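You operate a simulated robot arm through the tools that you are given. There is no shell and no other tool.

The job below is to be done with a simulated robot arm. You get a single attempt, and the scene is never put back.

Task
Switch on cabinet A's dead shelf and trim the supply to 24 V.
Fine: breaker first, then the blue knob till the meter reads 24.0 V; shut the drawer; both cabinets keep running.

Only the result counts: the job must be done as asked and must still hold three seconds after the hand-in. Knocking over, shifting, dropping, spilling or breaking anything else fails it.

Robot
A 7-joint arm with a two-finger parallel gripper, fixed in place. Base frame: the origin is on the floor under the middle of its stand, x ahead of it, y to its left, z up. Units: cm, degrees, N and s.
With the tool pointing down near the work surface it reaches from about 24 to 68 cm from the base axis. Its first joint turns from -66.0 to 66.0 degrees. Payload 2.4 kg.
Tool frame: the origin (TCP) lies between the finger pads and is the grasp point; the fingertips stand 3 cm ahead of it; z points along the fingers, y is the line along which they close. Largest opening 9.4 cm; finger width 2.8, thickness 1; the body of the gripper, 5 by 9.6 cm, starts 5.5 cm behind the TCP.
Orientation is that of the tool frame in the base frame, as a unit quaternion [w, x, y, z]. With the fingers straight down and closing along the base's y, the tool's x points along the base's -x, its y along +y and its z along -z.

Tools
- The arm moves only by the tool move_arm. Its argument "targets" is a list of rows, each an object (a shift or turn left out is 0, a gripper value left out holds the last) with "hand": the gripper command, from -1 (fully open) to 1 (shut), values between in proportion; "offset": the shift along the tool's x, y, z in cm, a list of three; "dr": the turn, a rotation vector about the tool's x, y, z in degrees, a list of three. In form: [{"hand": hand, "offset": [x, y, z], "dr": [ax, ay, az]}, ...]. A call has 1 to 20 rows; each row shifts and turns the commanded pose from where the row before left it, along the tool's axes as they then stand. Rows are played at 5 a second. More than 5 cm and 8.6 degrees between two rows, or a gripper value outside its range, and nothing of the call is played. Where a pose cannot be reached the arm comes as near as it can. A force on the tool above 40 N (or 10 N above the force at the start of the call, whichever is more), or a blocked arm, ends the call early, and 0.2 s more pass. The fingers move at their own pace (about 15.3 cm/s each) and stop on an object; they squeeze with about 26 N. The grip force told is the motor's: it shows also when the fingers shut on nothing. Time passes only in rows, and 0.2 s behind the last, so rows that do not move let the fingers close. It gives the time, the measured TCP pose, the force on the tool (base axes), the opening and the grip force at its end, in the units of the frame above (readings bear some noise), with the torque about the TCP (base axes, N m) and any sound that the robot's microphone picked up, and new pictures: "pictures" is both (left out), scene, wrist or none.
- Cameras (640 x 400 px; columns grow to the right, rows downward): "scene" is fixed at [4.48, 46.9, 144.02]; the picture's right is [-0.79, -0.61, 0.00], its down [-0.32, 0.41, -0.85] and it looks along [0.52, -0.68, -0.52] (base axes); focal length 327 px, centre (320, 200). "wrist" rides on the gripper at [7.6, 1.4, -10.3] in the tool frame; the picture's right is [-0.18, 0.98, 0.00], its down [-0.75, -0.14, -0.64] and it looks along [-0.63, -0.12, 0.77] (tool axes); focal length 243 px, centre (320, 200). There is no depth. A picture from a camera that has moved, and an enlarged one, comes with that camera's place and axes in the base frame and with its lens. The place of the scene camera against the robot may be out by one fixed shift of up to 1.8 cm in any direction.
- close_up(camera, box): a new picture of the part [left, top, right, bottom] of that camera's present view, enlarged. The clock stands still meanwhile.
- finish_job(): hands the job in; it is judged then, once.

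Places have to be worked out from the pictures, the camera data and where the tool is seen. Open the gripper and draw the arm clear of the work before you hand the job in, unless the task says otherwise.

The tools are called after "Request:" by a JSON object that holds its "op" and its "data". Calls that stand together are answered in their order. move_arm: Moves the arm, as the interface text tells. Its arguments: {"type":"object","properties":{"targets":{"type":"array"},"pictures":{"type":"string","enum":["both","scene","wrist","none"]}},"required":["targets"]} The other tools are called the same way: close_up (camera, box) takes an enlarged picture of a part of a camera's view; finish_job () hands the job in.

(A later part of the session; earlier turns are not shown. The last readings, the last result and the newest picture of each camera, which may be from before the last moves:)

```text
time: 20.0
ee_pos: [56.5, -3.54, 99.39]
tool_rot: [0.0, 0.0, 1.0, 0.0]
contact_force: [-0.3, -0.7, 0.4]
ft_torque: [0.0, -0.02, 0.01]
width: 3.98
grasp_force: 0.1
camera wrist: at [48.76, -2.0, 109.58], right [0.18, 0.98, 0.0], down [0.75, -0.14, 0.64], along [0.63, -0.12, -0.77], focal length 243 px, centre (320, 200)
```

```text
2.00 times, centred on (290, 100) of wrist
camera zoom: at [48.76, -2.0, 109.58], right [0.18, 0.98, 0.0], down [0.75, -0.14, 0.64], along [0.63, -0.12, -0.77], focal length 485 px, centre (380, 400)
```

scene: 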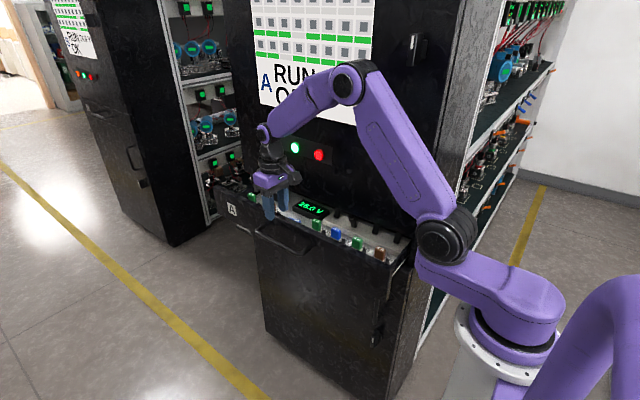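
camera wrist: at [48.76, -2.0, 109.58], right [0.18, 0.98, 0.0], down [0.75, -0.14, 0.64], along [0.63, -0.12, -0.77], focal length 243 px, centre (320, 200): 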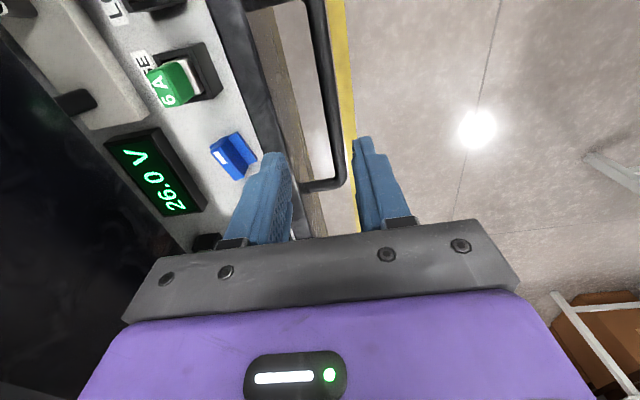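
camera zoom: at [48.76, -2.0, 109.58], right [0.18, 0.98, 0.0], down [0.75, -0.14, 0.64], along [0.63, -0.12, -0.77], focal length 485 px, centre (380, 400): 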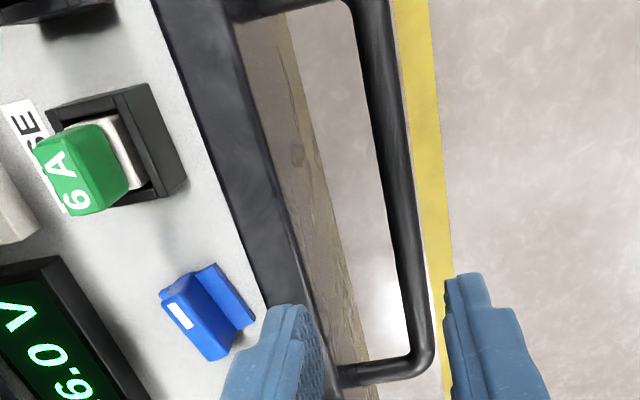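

From this closer view the bar is at y≈-2.6 and the drawer face at y≈-6.4. I'll shift +1 cm in y, narrow the opening slightly, and descend over the bar.

Request:
{"op": "move_arm", "data": {"targets": [{"hand": 0.23, "offset": [0, 1.0, 0]}, {"offset": [0, 0, 3.5]}, {"offset": [0, 0, 3.5]}, {"offset": [0, 0, 3]}, {"offset": [0, 0, 2]}, {}]}}

Request:
{"op": "close_up", "data": {"camera": "wrist", "box": [160, 0, 420, 240]}}

```text
time: 21.4
ee_pos: [56.55, -2.78, 87.63]
tool_rot: [-0.001, 0.001, 1.0, 0.0]
contact_force: [0.2, -0.4, 0.5]
ft_torque: [0.04, -0.02, 0.0]
width: 3.62
grasp_force: 0.1
camera wrist: at [48.8, -1.24, 97.72], right [0.18, 0.98, 0.0], down [0.75, -0.14, 0.64], along [0.63, -0.12, -0.77], focal length 243 px, centre (320, 200)
```

scene: 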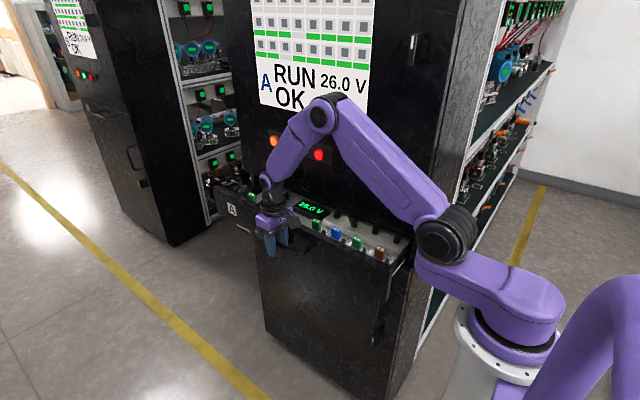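
wrist: 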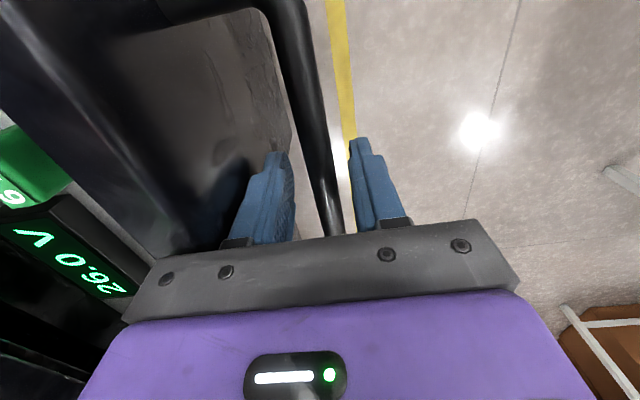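

```text
1.67 times, centred on (290, 120) of wrist
camera zoom: at [48.8, -1.24, 97.72], right [0.18, 0.98, 0.0], down [0.75, -0.14, 0.64], along [0.63, -0.12, -0.77], focal length 404 px, centre (370, 333)
```

zoom: 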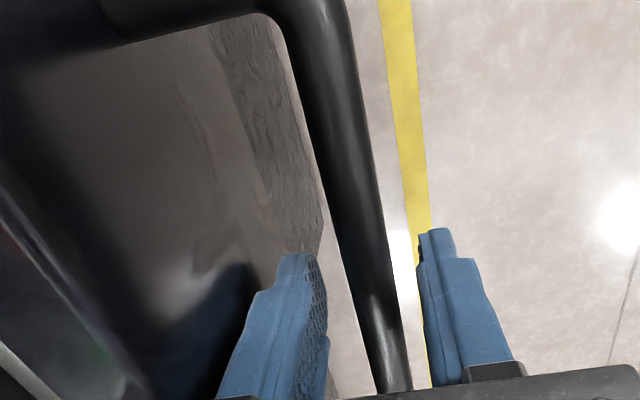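

The bar is between the fingers. I'll close on it.

Request:
{"op": "move_arm", "data": {"targets": [{"hand": 1}, {}, {}], "pictures": "none"}}

```text
time: 22.2
ee_pos: [56.44, -2.7, 87.55]
tool_rot: [-0.001, 0.001, 1.0, 0.0]
contact_force: [1.9, 2.8, -4.0]
ft_torque: [0.03, -0.28, -0.55]
width: 1.82
grasp_force: 45.3
```

The grip is solid at 1.8 cm. I'll pull gently in +y in small steps to see whether the drawer travels further.

Request:
{"op": "move_arm", "data": {"targets": [{"hand": 1, "offset": [0, 0.7, 0]}, {"offset": [0, 0.8, 0]}, {"offset": [0, 0.8, 0]}, {}]}}

```text
time: 23.2
ee_pos: [56.53, -0.43, 87.59]
tool_rot: [0.0, 0.0, 1.0, 0.0]
contact_force: [4.2, -0.6, -15.8]
ft_torque: [0.01, 0.09, -0.61]
width: 1.82
grasp_force: 45.3
camera wrist: at [48.81, 1.1, 97.74], right [0.18, 0.98, 0.0], down [0.75, -0.14, 0.64], along [0.63, -0.12, -0.77], focal length 243 px, centre (320, 200)
```

scene: 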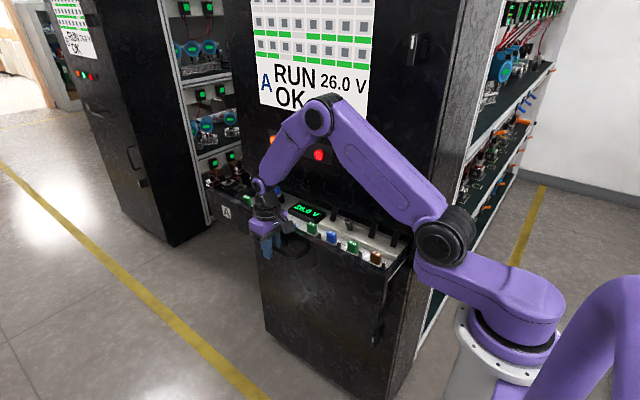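
wrist: 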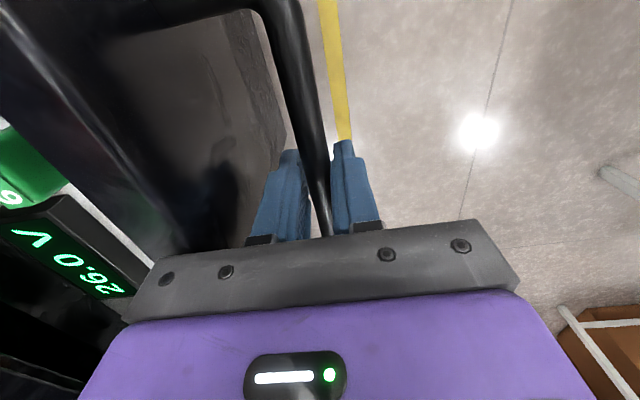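

The drawer moves further with almost no y force. I'll continue in small steps.

Request:
{"op": "move_arm", "data": {"targets": [{"hand": 1, "offset": [0, 1.0, 0]}, {"offset": [0, 1.2, 0]}, {"offset": [0, 1.2, 0]}, {"offset": [0, 1.2, 0]}, {}]}}

```text
time: 24.4
ee_pos: [56.41, 4.41, 87.54]
tool_rot: [-0.001, -0.001, 1.0, 0.001]
contact_force: [1.6, 1.2, -26.2]
ft_torque: [0.02, -0.87, -0.62]
width: 1.83
grasp_force: 44.8
camera wrist: at [48.82, 5.85, 97.75], right [0.18, 0.98, 0.0], down [0.76, -0.14, 0.64], along [0.63, -0.12, -0.77], focal length 243 px, centre (320, 200)
```

scene: 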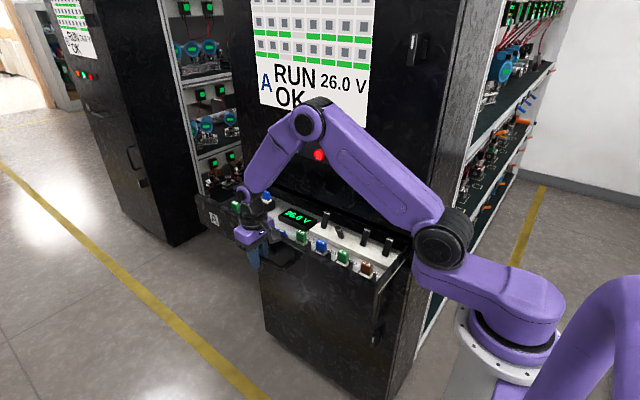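
wrist: 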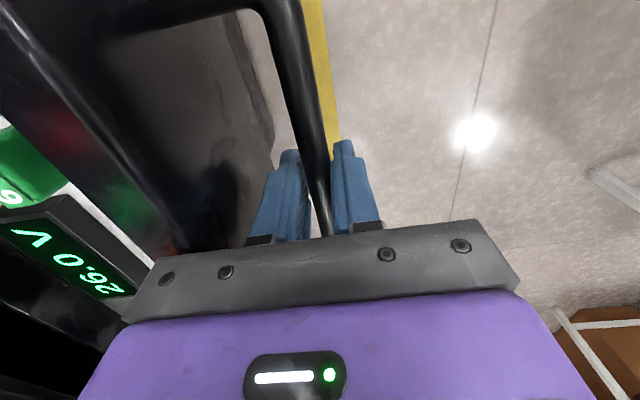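

The drawer has come out another 7 cm, so the levers are now clear of the cabinet edge. I'll let go, rise up and study the interior.

Request:
{"op": "move_arm", "data": {"targets": [{"hand": 0.23}, {}, {"offset": [0, 0, -4]}, {"offset": [0, 0, -4.5]}, {"offset": [0, 0, -4.5]}, {"offset": [0, 0, -4.5]}, {"offset": [0, 0, -4.5]}, {"offset": [0, 0, -4.5]}, {}]}}

Request:
{"op": "close_up", "data": {"camera": "scene", "box": [220, 170, 420, 295]}}

Request:
{"op": "close_up", "data": {"camera": "wrist", "box": [0, 0, 320, 200]}}

```text
time: 26.4
ee_pos: [56.55, 4.11, 114.47]
tool_rot: [0.0, 0.0, 1.0, 0.0]
contact_force: [-0.3, -0.8, -1.5]
ft_torque: [-0.02, -0.02, 0.03]
width: 3.62
grasp_force: 0.1
camera wrist: at [48.85, 5.6, 124.57], right [0.18, 0.98, 0.0], down [0.75, -0.14, 0.64], along [0.63, -0.12, -0.77], focal length 243 px, centre (320, 200)
```

scene: 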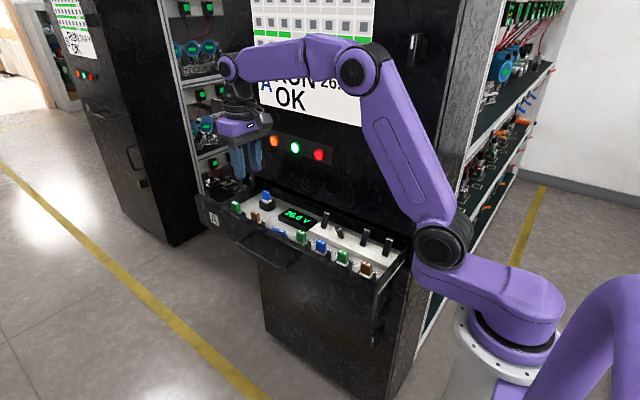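
wrist: 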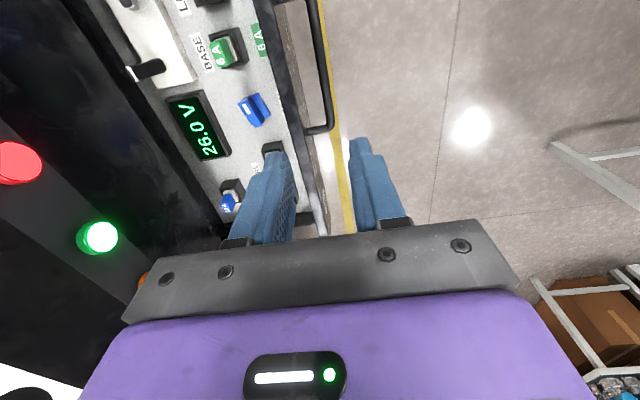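

```text
3.20 times, centred on (320, 232) of scene
camera zoom: at [4.48, 46.9, 144.02], right [-0.79, -0.61, 0.0], down [-0.32, 0.41, -0.85], along [0.52, -0.68, -0.52], focal length 1047 px, centre (320, 96)
```

zoom: 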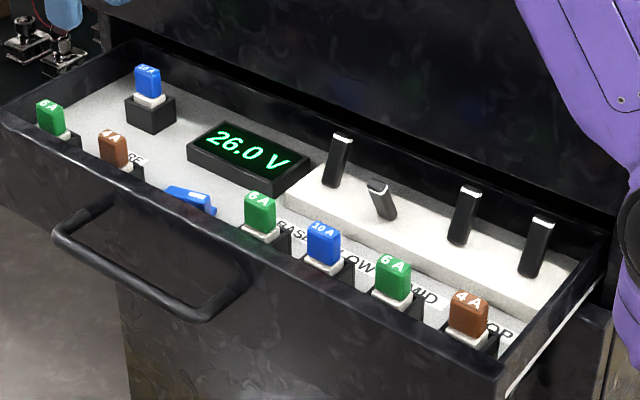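

```text
2.00 times, centred on (160, 100) of wrist
camera zoom: at [48.85, 5.6, 124.57], right [0.18, 0.98, 0.0], down [0.75, -0.14, 0.64], along [0.63, -0.12, -0.77], focal length 485 px, centre (640, 400)
```

zoom: 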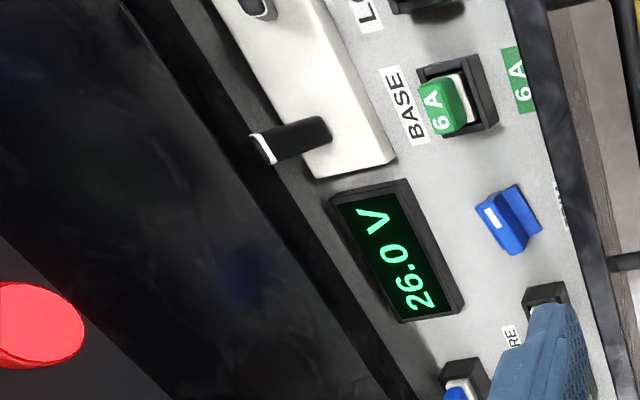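

The drawer is fully readable now. LOW's lever leans to the front while the other three lean to the back. I'll take tight zooms of the levers and knob to fix their positions.

Request:
{"op": "close_up", "data": {"camera": "scene", "box": [315, 205, 405, 261]}}

Request:
{"op": "close_up", "data": {"camera": "scene", "box": [255, 205, 320, 246]}}

Request:
{"op": "close_up", "data": {"camera": "wrist", "box": [210, 70, 306, 130]}}

Request:
{"op": "close_up", "data": {"camera": "wrist", "box": [100, 0, 260, 100]}}

```text
7.11 times, centred on (360, 233) of scene
camera zoom: at [4.48, 46.9, 144.02], right [-0.79, -0.61, 0.0], down [-0.32, 0.41, -0.85], along [0.52, -0.68, -0.52], focal length 2327 px, centre (36, -35)
```

zoom: 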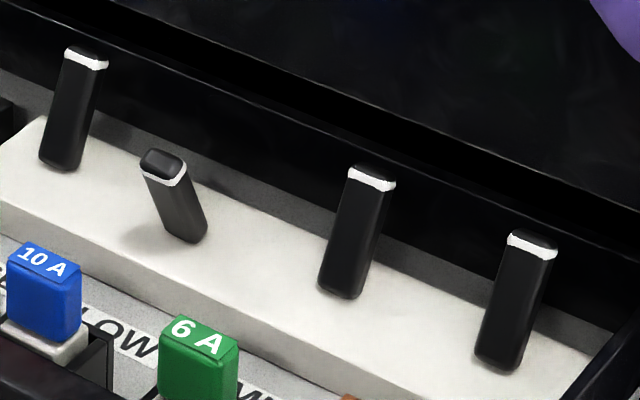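

```text
9.76 times, centred on (288, 226) of scene
camera zoom: at [4.48, 46.9, 144.02], right [-0.79, -0.61, 0.0], down [-0.32, 0.41, -0.85], along [0.52, -0.68, -0.52], focal length 3193 px, centre (637, -49)
```

zoom: 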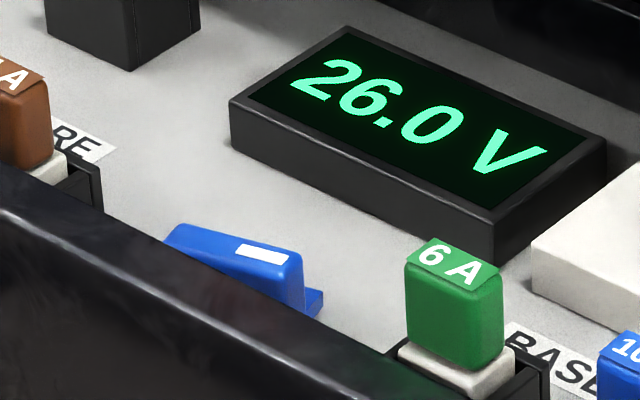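

```text
6.67 times, centred on (258, 100) of wrist
camera zoom: at [48.85, 5.6, 124.57], right [0.18, 0.98, 0.0], down [0.75, -0.14, 0.64], along [0.63, -0.12, -0.77], focal length 1618 px, centre (733, 867)
```

zoom: 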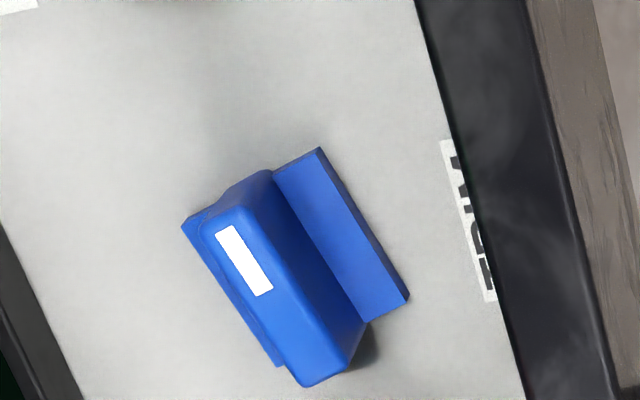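

```text
4.00 times, centred on (180, 50) of wrist
camera zoom: at [48.85, 5.6, 124.57], right [0.18, 0.98, 0.0], down [0.75, -0.14, 0.64], along [0.63, -0.12, -0.77], focal length 970 px, centre (880, 800)
```

zoom: 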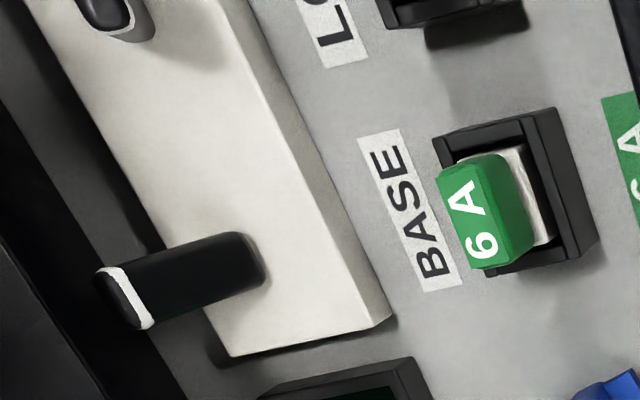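

Triangulated from both cameras:
- The TRIM knob fin is at about (60.3,-6.8), top z≈87.5, running along x.
- The LOW lever base is at about (45.3,-17.2,85.6), with its tip leaning forward at (45.5,-15.2,90.3).
- The other lever tips lean back to y≈-19.3.

I'll close the fingers, move in front of the LOW lever at a safe height, and tilt the tool 35°.

Request:
{"op": "move_arm", "data": {"targets": [{"hand": 1, "offset": [2.23, -2.92, 1.9]}, {"offset": [2.23, -2.92, 1.9]}, {"offset": [2.23, -2.92, 1.9]}, {"offset": [2.23, -2.92, 1.9]}, {"offset": [2.23, -2.92, 1.9]}, {"dr": [7, 0, 0]}, {"dr": [7, 0, 0]}, {"dr": [7, 0, 0]}, {"dr": [7, 0, 0]}, {"dr": [7, 0, 0]}, {}]}}

Request:
{"op": "close_up", "data": {"camera": "wrist", "box": [160, 0, 480, 240]}}

Request:
{"op": "close_up", "data": {"camera": "scene", "box": [260, 150, 420, 250]}}

```text
time: 28.8
ee_pos: [45.39, -10.24, 104.69]
tool_rot: [0.001, 0.0, 0.954, -0.301]
contact_force: [0.2, -0.1, 0.1]
ft_torque: [0.01, -0.01, 0.03]
width: 0.0
grasp_force: 26.2
camera wrist: at [37.73, -3.23, 112.09], right [0.18, 0.8, -0.56], down [0.75, 0.25, 0.61], along [0.63, -0.54, -0.56], focal length 243 px, centre (320, 200)
```

scene: 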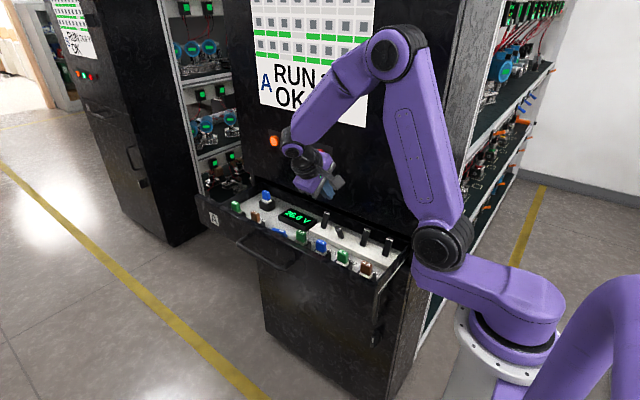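
wrist: 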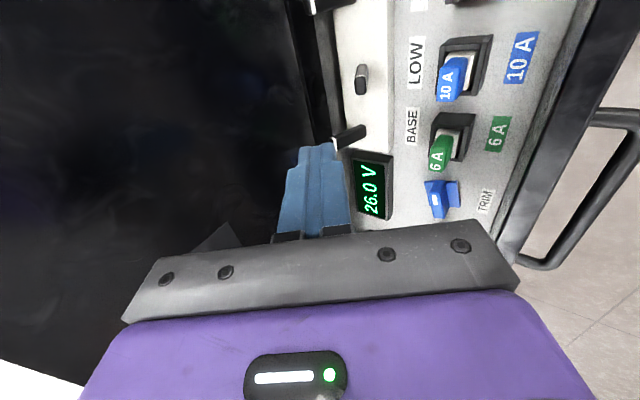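

```text
1.67 times, centred on (320, 120) of wrist
camera zoom: at [37.73, -3.23, 112.09], right [0.18, 0.8, -0.56], down [0.75, 0.25, 0.61], along [0.63, -0.54, -0.56], focal length 404 px, centre (320, 333)
```

zoom: 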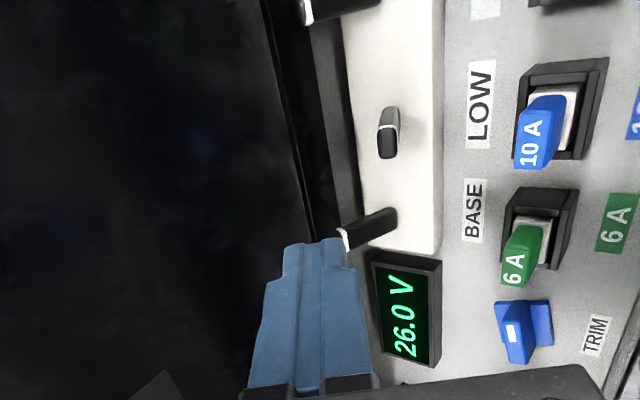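

```text
4.00 times, centred on (340, 200) of scene
camera zoom: at [4.48, 46.9, 144.02], right [-0.79, -0.61, 0.0], down [-0.32, 0.41, -0.85], along [0.52, -0.68, -0.52], focal length 1309 px, centre (240, 200)
```

zoom: 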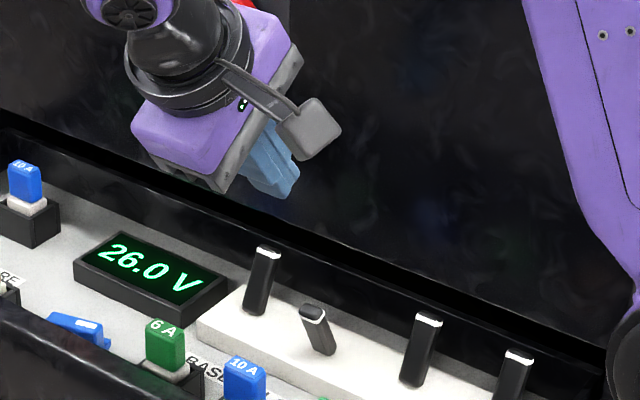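

The LOW lever tip re-measures at about (45,-15.4,90), which is consistent. I'll lower the tilted, closed fingers straight down in front of it.

Request:
{"op": "move_arm", "data": {"targets": [{"hand": 1, "offset": [0, 2.295, 3.277]}, {"offset": [0, 2.295, 3.277]}, {"offset": [0, 1.72, 2.457]}, {"offset": [0, 0.86, 1.23]}, {}]}}

Request:
{"op": "close_up", "data": {"camera": "wrist", "box": [200, 0, 440, 240]}}

Request:
{"op": "close_up", "data": {"camera": "scene", "box": [290, 190, 410, 265]}}

```text
time: 30.0
ee_pos: [45.39, -10.18, 92.13]
tool_rot: [0.0, -0.001, 0.954, -0.301]
contact_force: [-0.1, -0.3, -0.3]
ft_torque: [0.01, 0.02, 0.0]
width: 0.0
grasp_force: 26.0
camera wrist: at [37.68, -3.15, 99.59], right [0.18, 0.81, -0.56], down [0.75, 0.25, 0.61], along [0.63, -0.54, -0.56], focal length 243 px, centre (320, 200)
```

scene: 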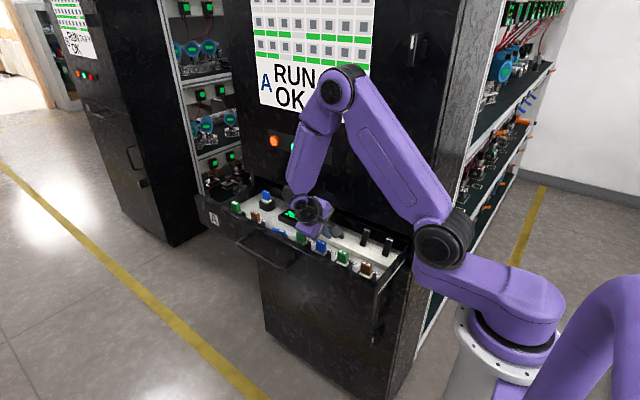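
wrist: 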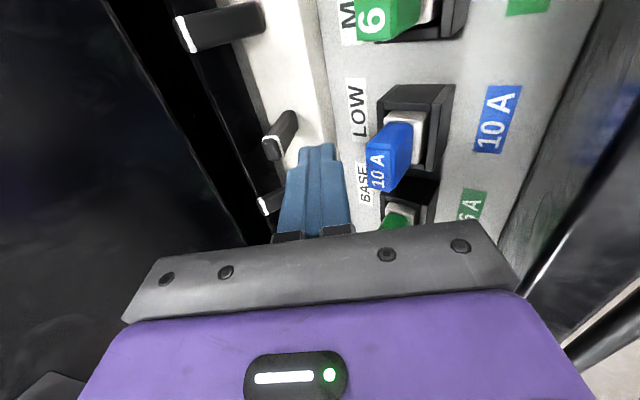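

```text
1.67 times, centred on (320, 120) of wrist
camera zoom: at [37.68, -3.15, 99.59], right [0.18, 0.81, -0.56], down [0.75, 0.25, 0.61], along [0.63, -0.54, -0.56], focal length 404 px, centre (320, 333)
```

zoom: 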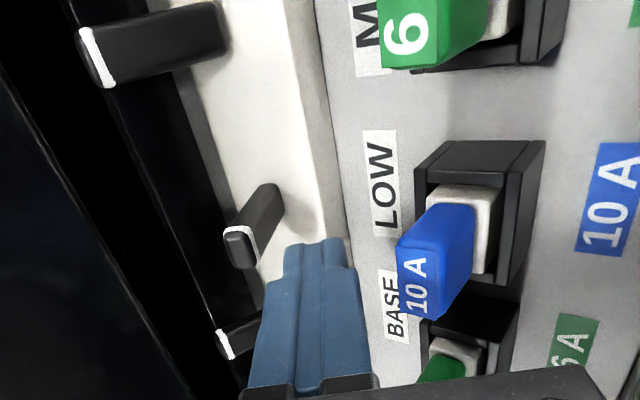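

```text
5.33 times, centred on (350, 228) of scene
camera zoom: at [4.48, 46.9, 144.02], right [-0.79, -0.61, 0.0], down [-0.32, 0.41, -0.85], along [0.52, -0.68, -0.52], focal length 1745 px, centre (160, 53)
```

zoom: 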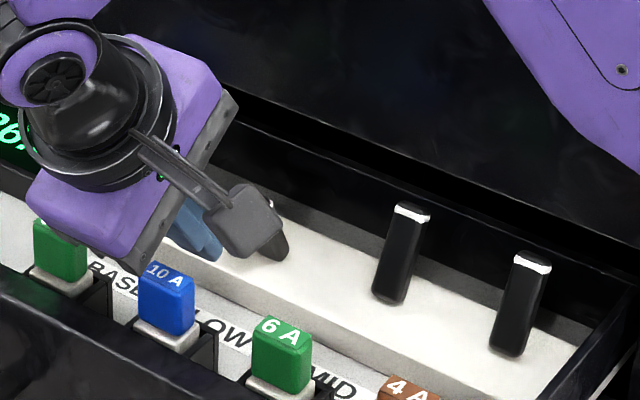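

Lever x is about 44.6, so I'll shift 0.7 cm toward it, drop about 1 cm, and push gently in -y. I'll watch force and the drawer for any sliding.

Request:
{"op": "move_arm", "data": {"targets": [{"hand": 1, "offset": [0.7, 0.69, 0.98]}, {"offset": [0, -0.819, 0.574]}, {"offset": [0, -0.819, 0.574]}, {"offset": [0, -0.819, 0.574]}, {"offset": [0, -0.41, 0.287]}, {}]}}

Request:
{"op": "close_up", "data": {"camera": "wrist", "box": [200, 0, 440, 240]}}

Request:
{"op": "close_up", "data": {"camera": "scene", "box": [230, 170, 430, 295]}}

```text
time: 31.4
ee_pos: [44.65, -13.78, 91.02]
tool_rot: [-0.001, 0.001, 0.954, -0.301]
contact_force: [1.0, 1.4, 0.3]
ft_torque: [0.04, 0.0, -0.02]
width: 0.0
grasp_force: 25.4
camera wrist: at [36.98, -6.74, 98.39], right [0.18, 0.81, -0.56], down [0.75, 0.25, 0.61], along [0.63, -0.54, -0.56], focal length 243 px, centre (320, 200)
```

scene: 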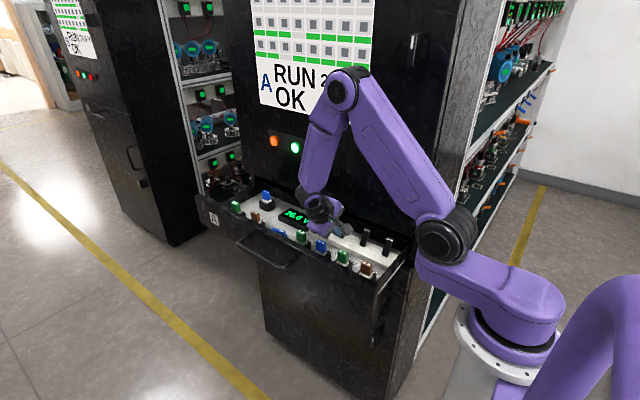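
wrist: 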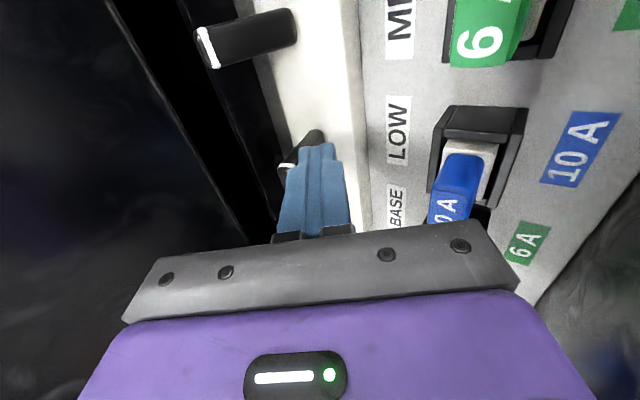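

```text
1.67 times, centred on (320, 120) of wrist
camera zoom: at [36.98, -6.74, 98.39], right [0.18, 0.81, -0.56], down [0.75, 0.25, 0.61], along [0.63, -0.54, -0.56], focal length 404 px, centre (320, 333)
```

zoom: 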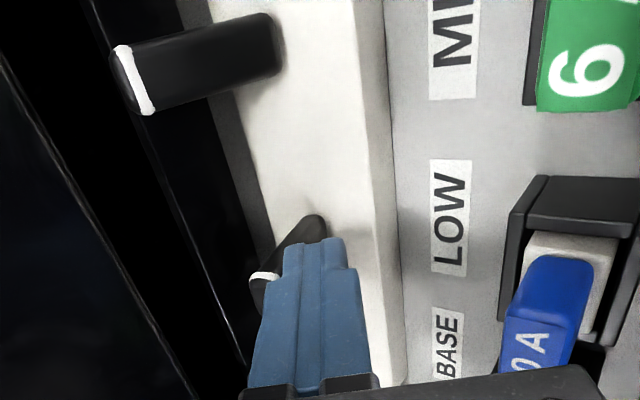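

```text
3.20 times, centred on (330, 232) of scene
camera zoom: at [4.48, 46.9, 144.02], right [-0.79, -0.61, 0.0], down [-0.32, 0.41, -0.85], along [0.52, -0.68, -0.52], focal length 1047 px, centre (288, 96)
```

zoom: 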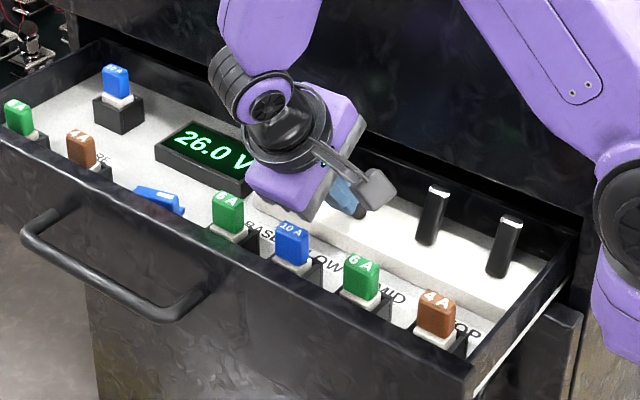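

The finger is at the lever with about 1 N of force, and the drawer hasn't moved. I'll continue the push another 2 cm.

Request:
{"op": "move_arm", "data": {"targets": [{"hand": 1, "offset": [0, -0.655, 0.459]}, {"offset": [0, -0.655, 0.459]}, {"offset": [0, -0.655, 0.459]}, {}]}}

Request:
{"op": "close_up", "data": {"camera": "wrist", "box": [200, 0, 440, 240]}}

Request:
{"op": "close_up", "data": {"camera": "scene", "box": [230, 170, 430, 295]}}

```text
time: 32.4
ee_pos: [44.58, -16.33, 90.97]
tool_rot: [0.0, 0.0, 0.954, -0.301]
contact_force: [-0.2, 0.2, 0.4]
ft_torque: [-0.04, -0.02, 0.02]
width: 0.02
grasp_force: 26.2
camera wrist: at [37.03, -9.12, 98.44], right [0.18, 0.81, -0.56], down [0.75, 0.25, 0.61], along [0.63, -0.54, -0.56], focal length 243 px, centre (320, 200)
```

scene: 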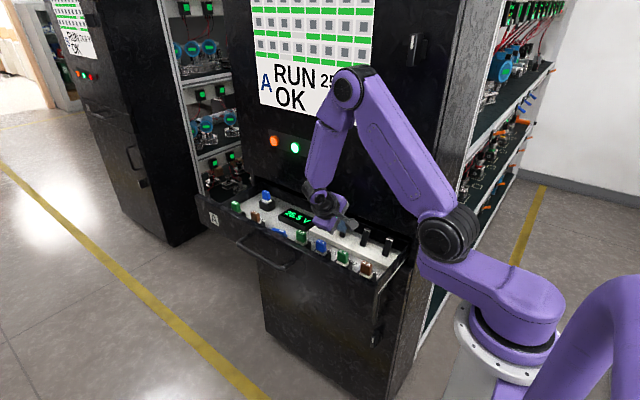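
wrist: 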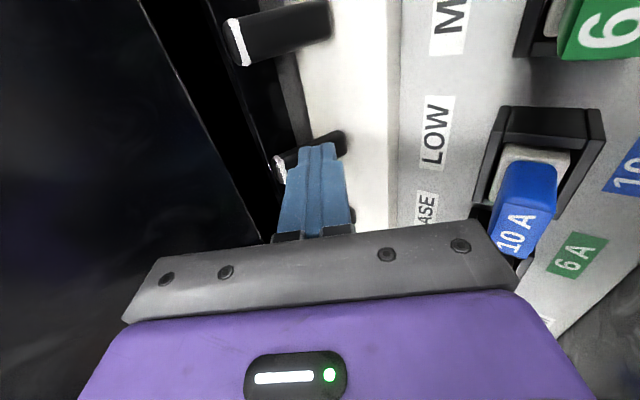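

```text
1.67 times, centred on (320, 120) of wrist
camera zoom: at [37.03, -9.12, 98.44], right [0.18, 0.81, -0.56], down [0.75, 0.25, 0.61], along [0.63, -0.54, -0.56], focal length 404 px, centre (320, 333)
```

zoom: 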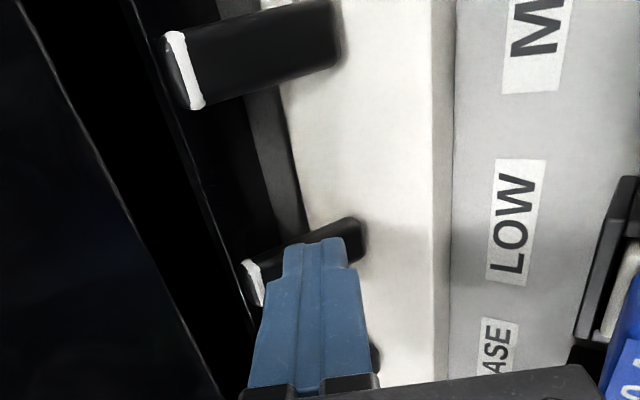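

```text
3.20 times, centred on (330, 232) of scene
camera zoom: at [4.48, 46.9, 144.02], right [-0.79, -0.61, 0.0], down [-0.32, 0.41, -0.85], along [0.52, -0.68, -0.52], focal length 1047 px, centre (288, 96)
```

zoom: 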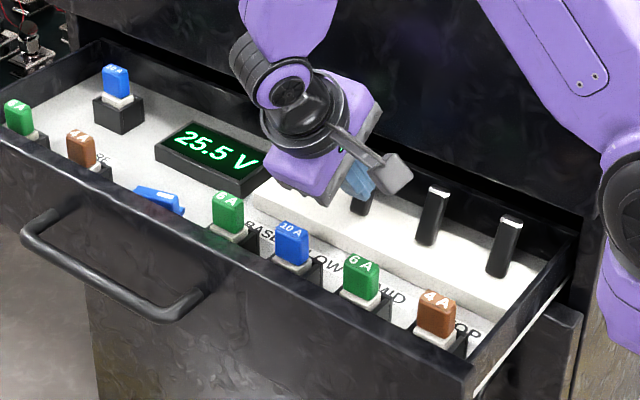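

The lever snapped back. The meter now reads 25.5 V and a full row on cabinet A's display went green. I'll back away in +y, then go up.

Request:
{"op": "move_arm", "data": {"targets": [{"hand": 1, "offset": [0, 1.638, -1.148]}, {"offset": [0, 2.457, -1.722]}, {"offset": [0, -2.0, -2.87]}, {"offset": [0, -2.295, -3.277]}, {"offset": [0, -2.295, -3.277]}, {"offset": [0, -2.295, -3.277]}, {"dr": [-7, 0, 0]}, {"dr": [-7, 0, 0]}, {"dr": [-7, 0, 0]}, {"dr": [-7, 0, 0]}, {"dr": [-7, 0, 0]}, {}]}}

Request:
{"op": "close_up", "data": {"camera": "scene", "box": [230, 170, 430, 295]}}

Request:
{"op": "close_up", "data": {"camera": "scene", "box": [240, 0, 400, 100]}}

```text
time: 35.0
ee_pos: [44.73, -11.28, 106.41]
tool_rot: [0.0, -0.001, 1.0, 0.001]
contact_force: [0.2, 0.4, -0.5]
ft_torque: [0.01, 0.01, 0.02]
width: 0.0
grasp_force: 26.5
camera wrist: at [37.05, -9.87, 116.68], right [0.18, 0.98, 0.0], down [0.75, -0.14, 0.64], along [0.63, -0.12, -0.77], focal length 243 px, centre (320, 200)
```

scene: 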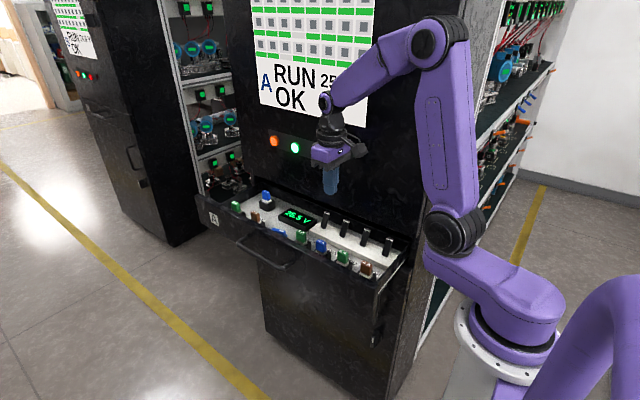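
wrist: 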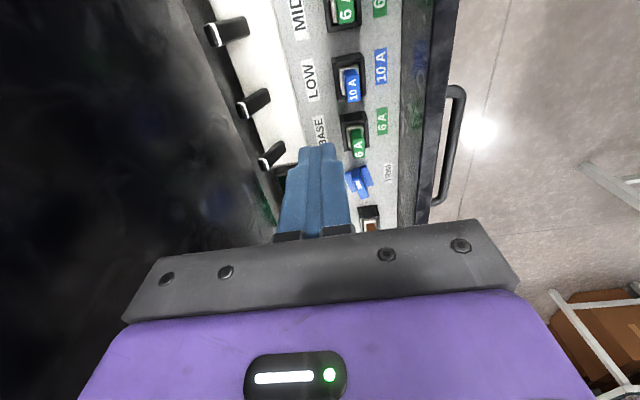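

```text
3.20 times, centred on (330, 232) of scene
camera zoom: at [4.48, 46.9, 144.02], right [-0.79, -0.61, 0.0], down [-0.32, 0.41, -0.85], along [0.52, -0.68, -0.52], focal length 1047 px, centre (288, 96)
```

zoom: 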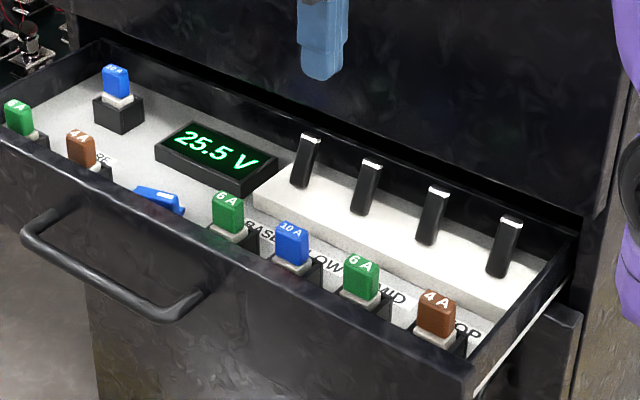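

```text
4.00 times, centred on (320, 50) of scene
camera zoom: at [4.48, 46.9, 144.02], right [-0.79, -0.61, 0.0], down [-0.32, 0.41, -0.85], along [0.52, -0.68, -0.52], focal length 1309 px, centre (320, 800)
```

zoom: 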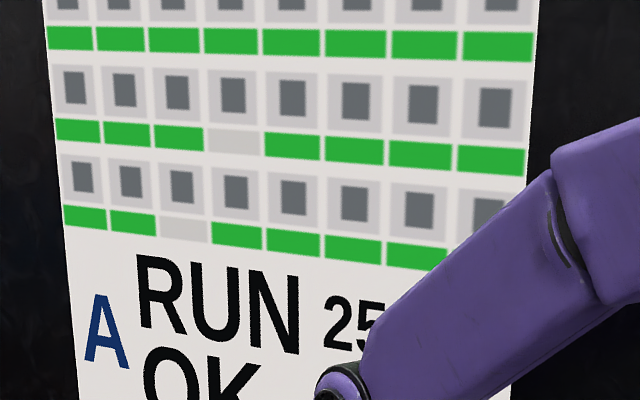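

All four levers now match. Next is the TRIM knob; I'll take a zoom from this viewpoint to refine its centre, orientation and height.

Request:
{"op": "close_up", "data": {"camera": "wrist", "box": [320, 150, 400, 200]}}

Request:
{"op": "close_up", "data": {"camera": "scene", "box": [258, 215, 306, 245]}}

```text
8.00 times, centred on (360, 175) of wrist
camera zoom: at [37.05, -9.87, 116.68], right [0.18, 0.98, 0.0], down [0.75, -0.14, 0.64], along [0.63, -0.12, -0.77], focal length 1941 px, centre (0, 400)
```

zoom: 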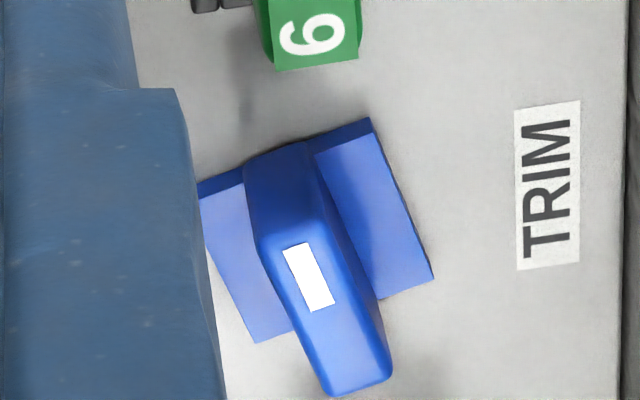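

```text
13.33 times, centred on (282, 230) of scene
camera zoom: at [4.48, 46.9, 144.02], right [-0.79, -0.61, 0.0], down [-0.32, 0.41, -0.85], along [0.52, -0.68, -0.52], focal length 4364 px, centre (827, -200)
```

zoom: 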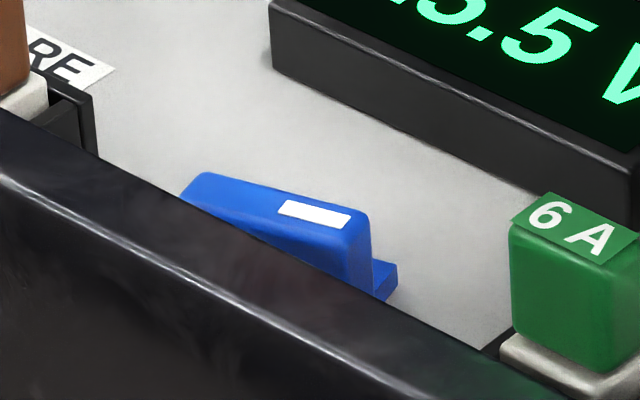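

Two wrist views agree on the knob: white mark at (60.0,-8.2,86.2), and a fin about 1.2 cm wide running from (59.1,-8.3) to (63.0,-7.4). That puts its axis near (60.8,-7.9), rotated about 13°. I'll move above it, open the fingers and yaw to match the fin.

Request:
{"op": "move_arm", "data": {"targets": [{"hand": 0.15, "offset": [-4.0, 0.85, 2.3]}, {"offset": [-4.0, 0.85, 2.3]}, {"offset": [-4.0, 0.85, 2.3]}, {"offset": [-4.07, 0.85, 2.3]}, {"dr": [0, 0, -6.5]}, {"dr": [0, 0, -6.4]}, {}]}}

Request:
{"op": "close_up", "data": {"camera": "wrist", "box": [200, 60, 440, 240]}}

Request:
{"op": "close_up", "data": {"camera": "scene", "box": [230, 150, 390, 250]}}

```text
time: 36.6
ee_pos: [60.69, -7.77, 97.15]
tool_rot: [0.0, -0.113, 0.994, 0.001]
contact_force: [0.2, 0.3, 0.0]
ft_torque: [-0.02, 0.04, 0.01]
width: 3.99
grasp_force: 0.0
camera wrist: at [52.85, -8.05, 107.35], right [-0.04, 1.0, 0.0], down [0.77, 0.03, 0.64], along [0.64, 0.03, -0.77], focal length 243 px, centre (320, 200)
```

scene: 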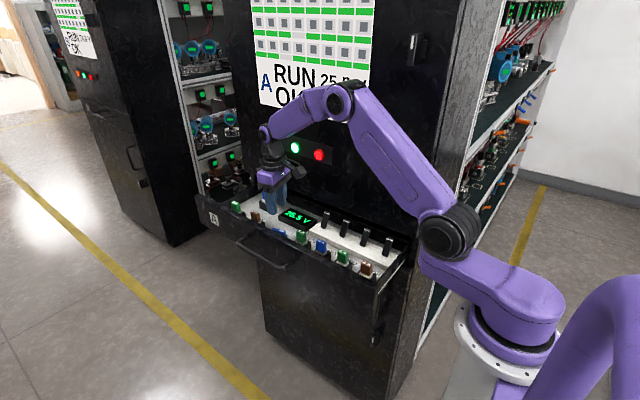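
wrist: 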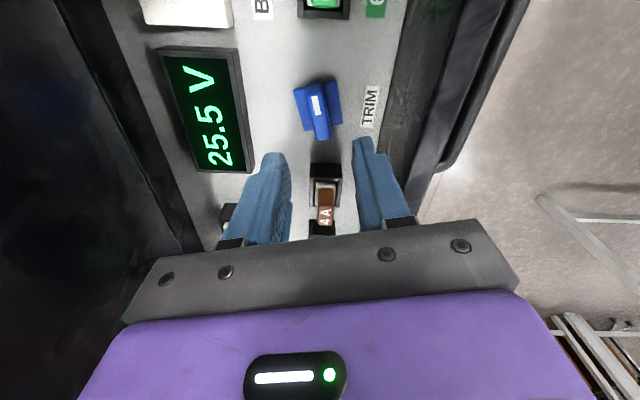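

```text
2.22 times, centred on (320, 150) of wrist
camera zoom: at [52.85, -8.05, 107.35], right [-0.04, 1.0, 0.0], down [0.77, 0.03, 0.64], along [0.64, 0.03, -0.77], focal length 539 px, centre (320, 311)
```

zoom: 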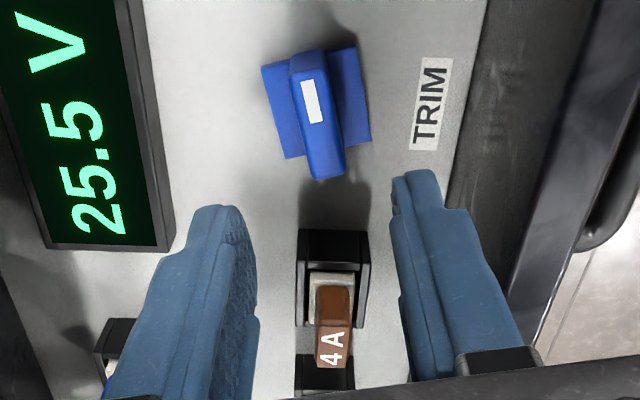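

```text
4.00 times, centred on (310, 200) of scene
camera zoom: at [4.48, 46.9, 144.02], right [-0.79, -0.61, 0.0], down [-0.32, 0.41, -0.85], along [0.52, -0.68, -0.52], focal length 1309 px, centre (360, 200)
```

zoom: 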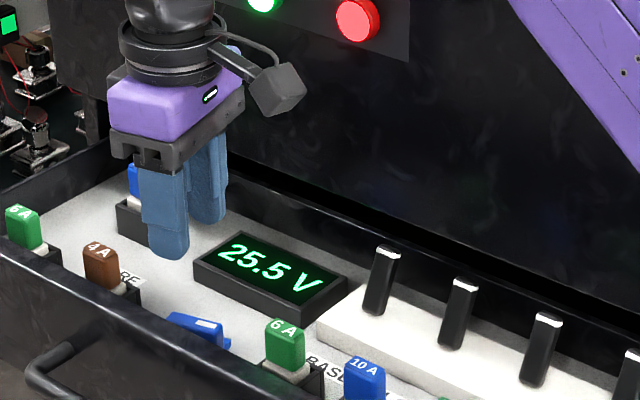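

The knob centre is at (60.7,-7.85) and the fin angle at about 13.5°, so the gripper is aligned over it. I'll descend with the fingers straddling the fin.

Request:
{"op": "move_arm", "data": {"targets": [{"hand": 0.15, "offset": [0, 0, 3]}, {"offset": [0, 0, 3]}, {"offset": [0, 0, 2.5]}, {}]}}

Request:
{"op": "close_up", "data": {"camera": "wrist", "box": [160, 60, 440, 240]}}

Request:
{"op": "close_up", "data": {"camera": "scene", "box": [230, 160, 390, 260]}}

```text
time: 37.6
ee_pos: [60.65, -7.76, 88.52]
tool_rot: [0.0, -0.112, 0.994, -0.001]
contact_force: [0.7, 0.4, 0.2]
ft_torque: [-0.01, -0.05, -0.01]
width: 4.01
grasp_force: 0.1
camera wrist: at [52.92, -8.05, 98.7], right [-0.04, 1.0, 0.0], down [0.77, 0.03, 0.64], along [0.64, 0.03, -0.77], focal length 243 px, centre (320, 200)
```

scene: 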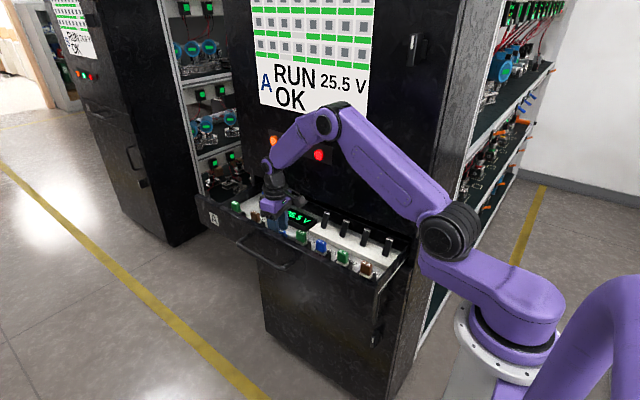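
wrist: 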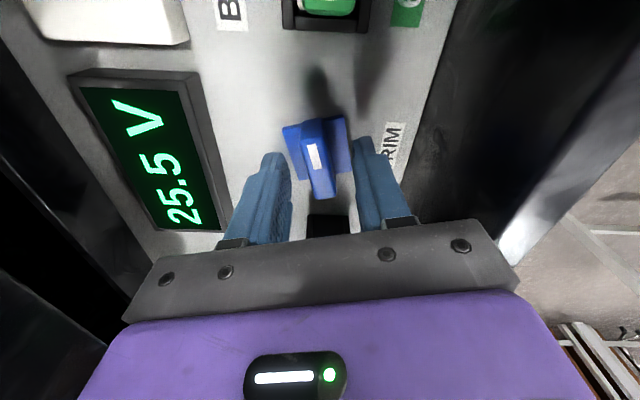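

```text
2.22 times, centred on (300, 150) of wrist
camera zoom: at [52.92, -8.05, 98.7], right [-0.04, 1.0, 0.0], down [0.77, 0.03, 0.64], along [0.64, 0.03, -0.77], focal length 539 px, centre (364, 311)
```

zoom: 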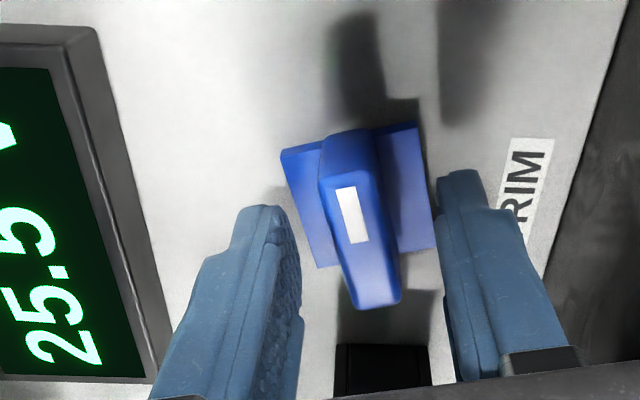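

```text
4.00 times, centred on (310, 210) of scene
camera zoom: at [4.48, 46.9, 144.02], right [-0.79, -0.61, 0.0], down [-0.32, 0.41, -0.85], along [0.52, -0.68, -0.52], focal length 1309 px, centre (360, 160)
```

zoom: 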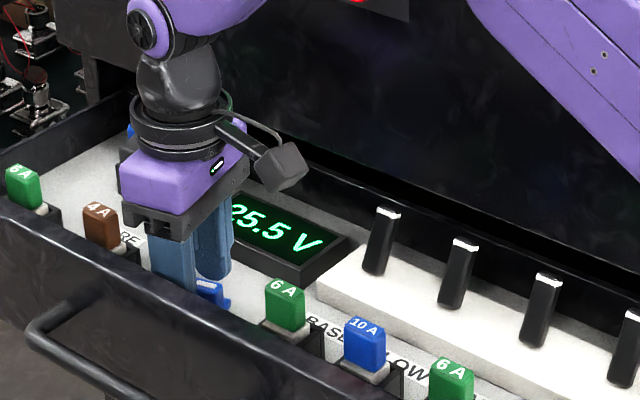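

The fin sits between the pads. I'll lower 0.7 cm more and close on it.

Request:
{"op": "move_arm", "data": {"targets": [{"hand": 0.15, "offset": [0, 0, 0.7]}, {"hand": 0.5}, {"hand": 1}, {}, {}]}}

Request:
{"op": "close_up", "data": {"camera": "wrist", "box": [40, 40, 440, 240]}}

Request:
{"op": "close_up", "data": {"camera": "scene", "box": [230, 160, 390, 260]}}

```text
time: 38.8
ee_pos: [60.7, -7.82, 88.01]
tool_rot: [0.0, -0.113, 0.994, 0.0]
contact_force: [0.1, -3.6, -0.2]
ft_torque: [0.01, -0.47, -0.03]
width: 1.47
grasp_force: 44.7
camera wrist: at [52.92, -8.09, 98.08], right [-0.04, 1.0, 0.0], down [0.77, 0.03, 0.64], along [0.64, 0.03, -0.77], focal length 243 px, centre (320, 200)
```

scene: 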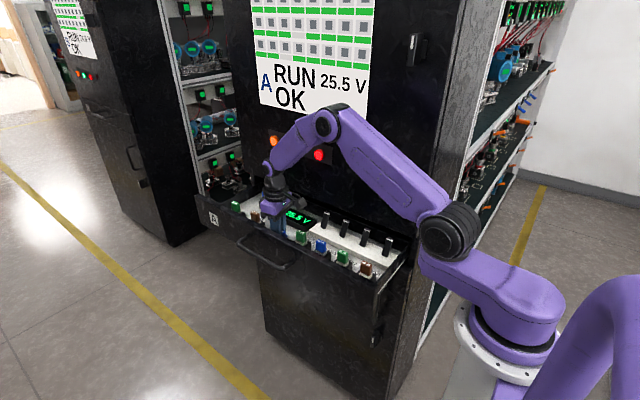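
wrist: 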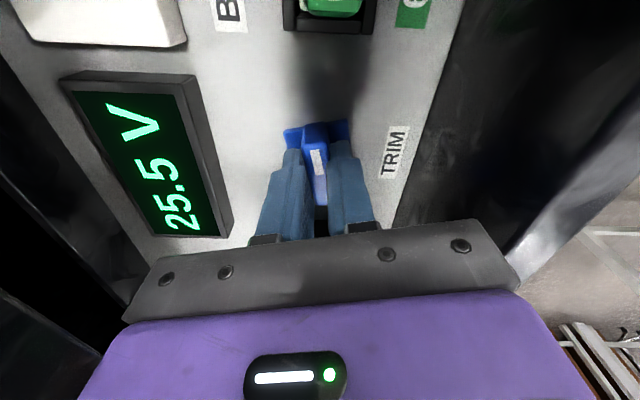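

```text
1.60 times, centred on (240, 140) of wrist
camera zoom: at [52.92, -8.09, 98.08], right [-0.04, 1.0, 0.0], down [0.77, 0.03, 0.64], along [0.64, 0.03, -0.77], focal length 388 px, centre (448, 296)
```

zoom: 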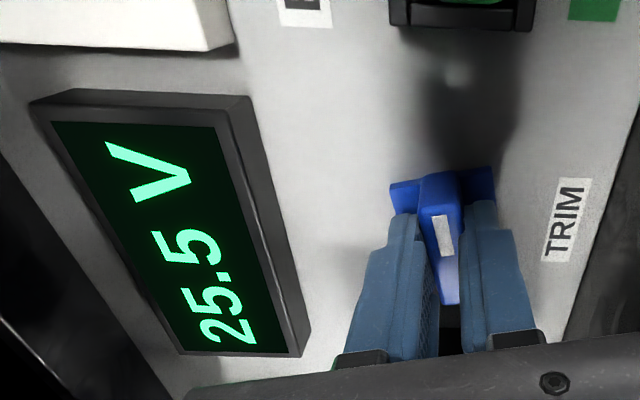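

```text
4.00 times, centred on (310, 210) of scene
camera zoom: at [4.48, 46.89, 144.02], right [-0.79, -0.61, 0.0], down [-0.32, 0.41, -0.85], along [0.52, -0.68, -0.52], focal length 1309 px, centre (360, 160)
```

zoom: 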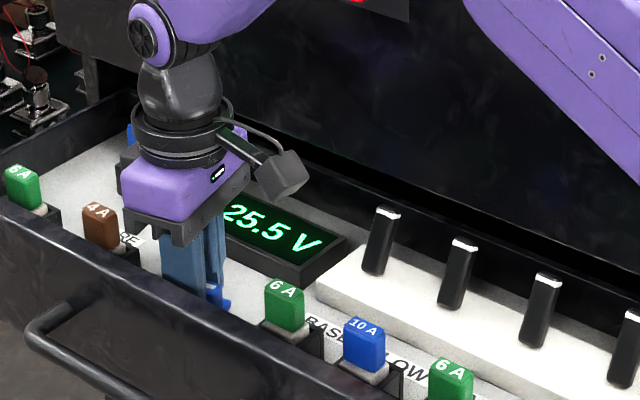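

The fin is gripped at 1.5 cm and the meter is readable in the wrist view. I'll try a small counter-clockwise turn (seen from above) to find the direction.

Request:
{"op": "move_arm", "data": {"targets": [{"hand": 1, "dr": [0, 0, -3]}, {"dr": [0, 0, -3]}, {}]}}

Request:
{"op": "close_up", "data": {"camera": "wrist", "box": [40, 40, 440, 240]}}

```text
time: 39.6
ee_pos: [60.78, -7.75, 87.96]
tool_rot: [0.0, -0.164, 0.986, 0.0]
contact_force: [2.2, -3.3, -5.9]
ft_torque: [0.22, -0.89, -0.02]
width: 1.47
grasp_force: 44.7
camera wrist: at [53.01, -8.84, 98.08], right [-0.15, 0.99, 0.0], down [0.76, 0.11, 0.64], along [0.64, 0.09, -0.77], focal length 243 px, centre (320, 200)
```

scene: 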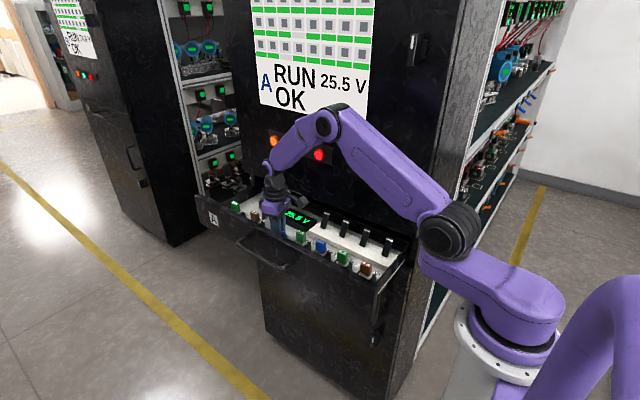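
wrist: 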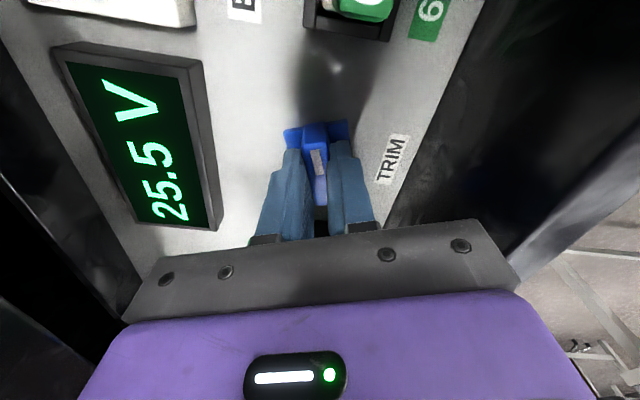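

```text
1.60 times, centred on (240, 140) of wrist
camera zoom: at [53.01, -8.84, 98.08], right [-0.15, 0.99, 0.0], down [0.76, 0.11, 0.64], along [0.64, 0.09, -0.77], focal length 388 px, centre (448, 296)
```

zoom: 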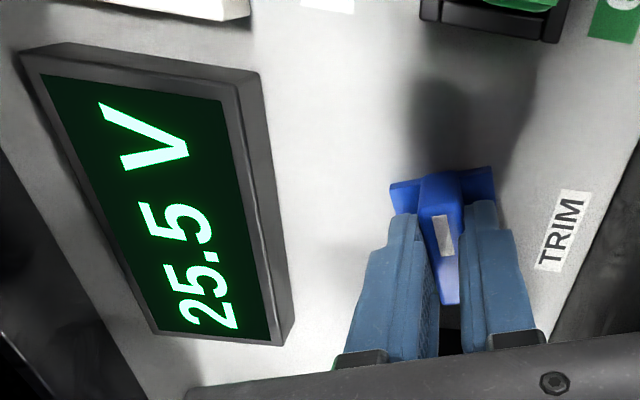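

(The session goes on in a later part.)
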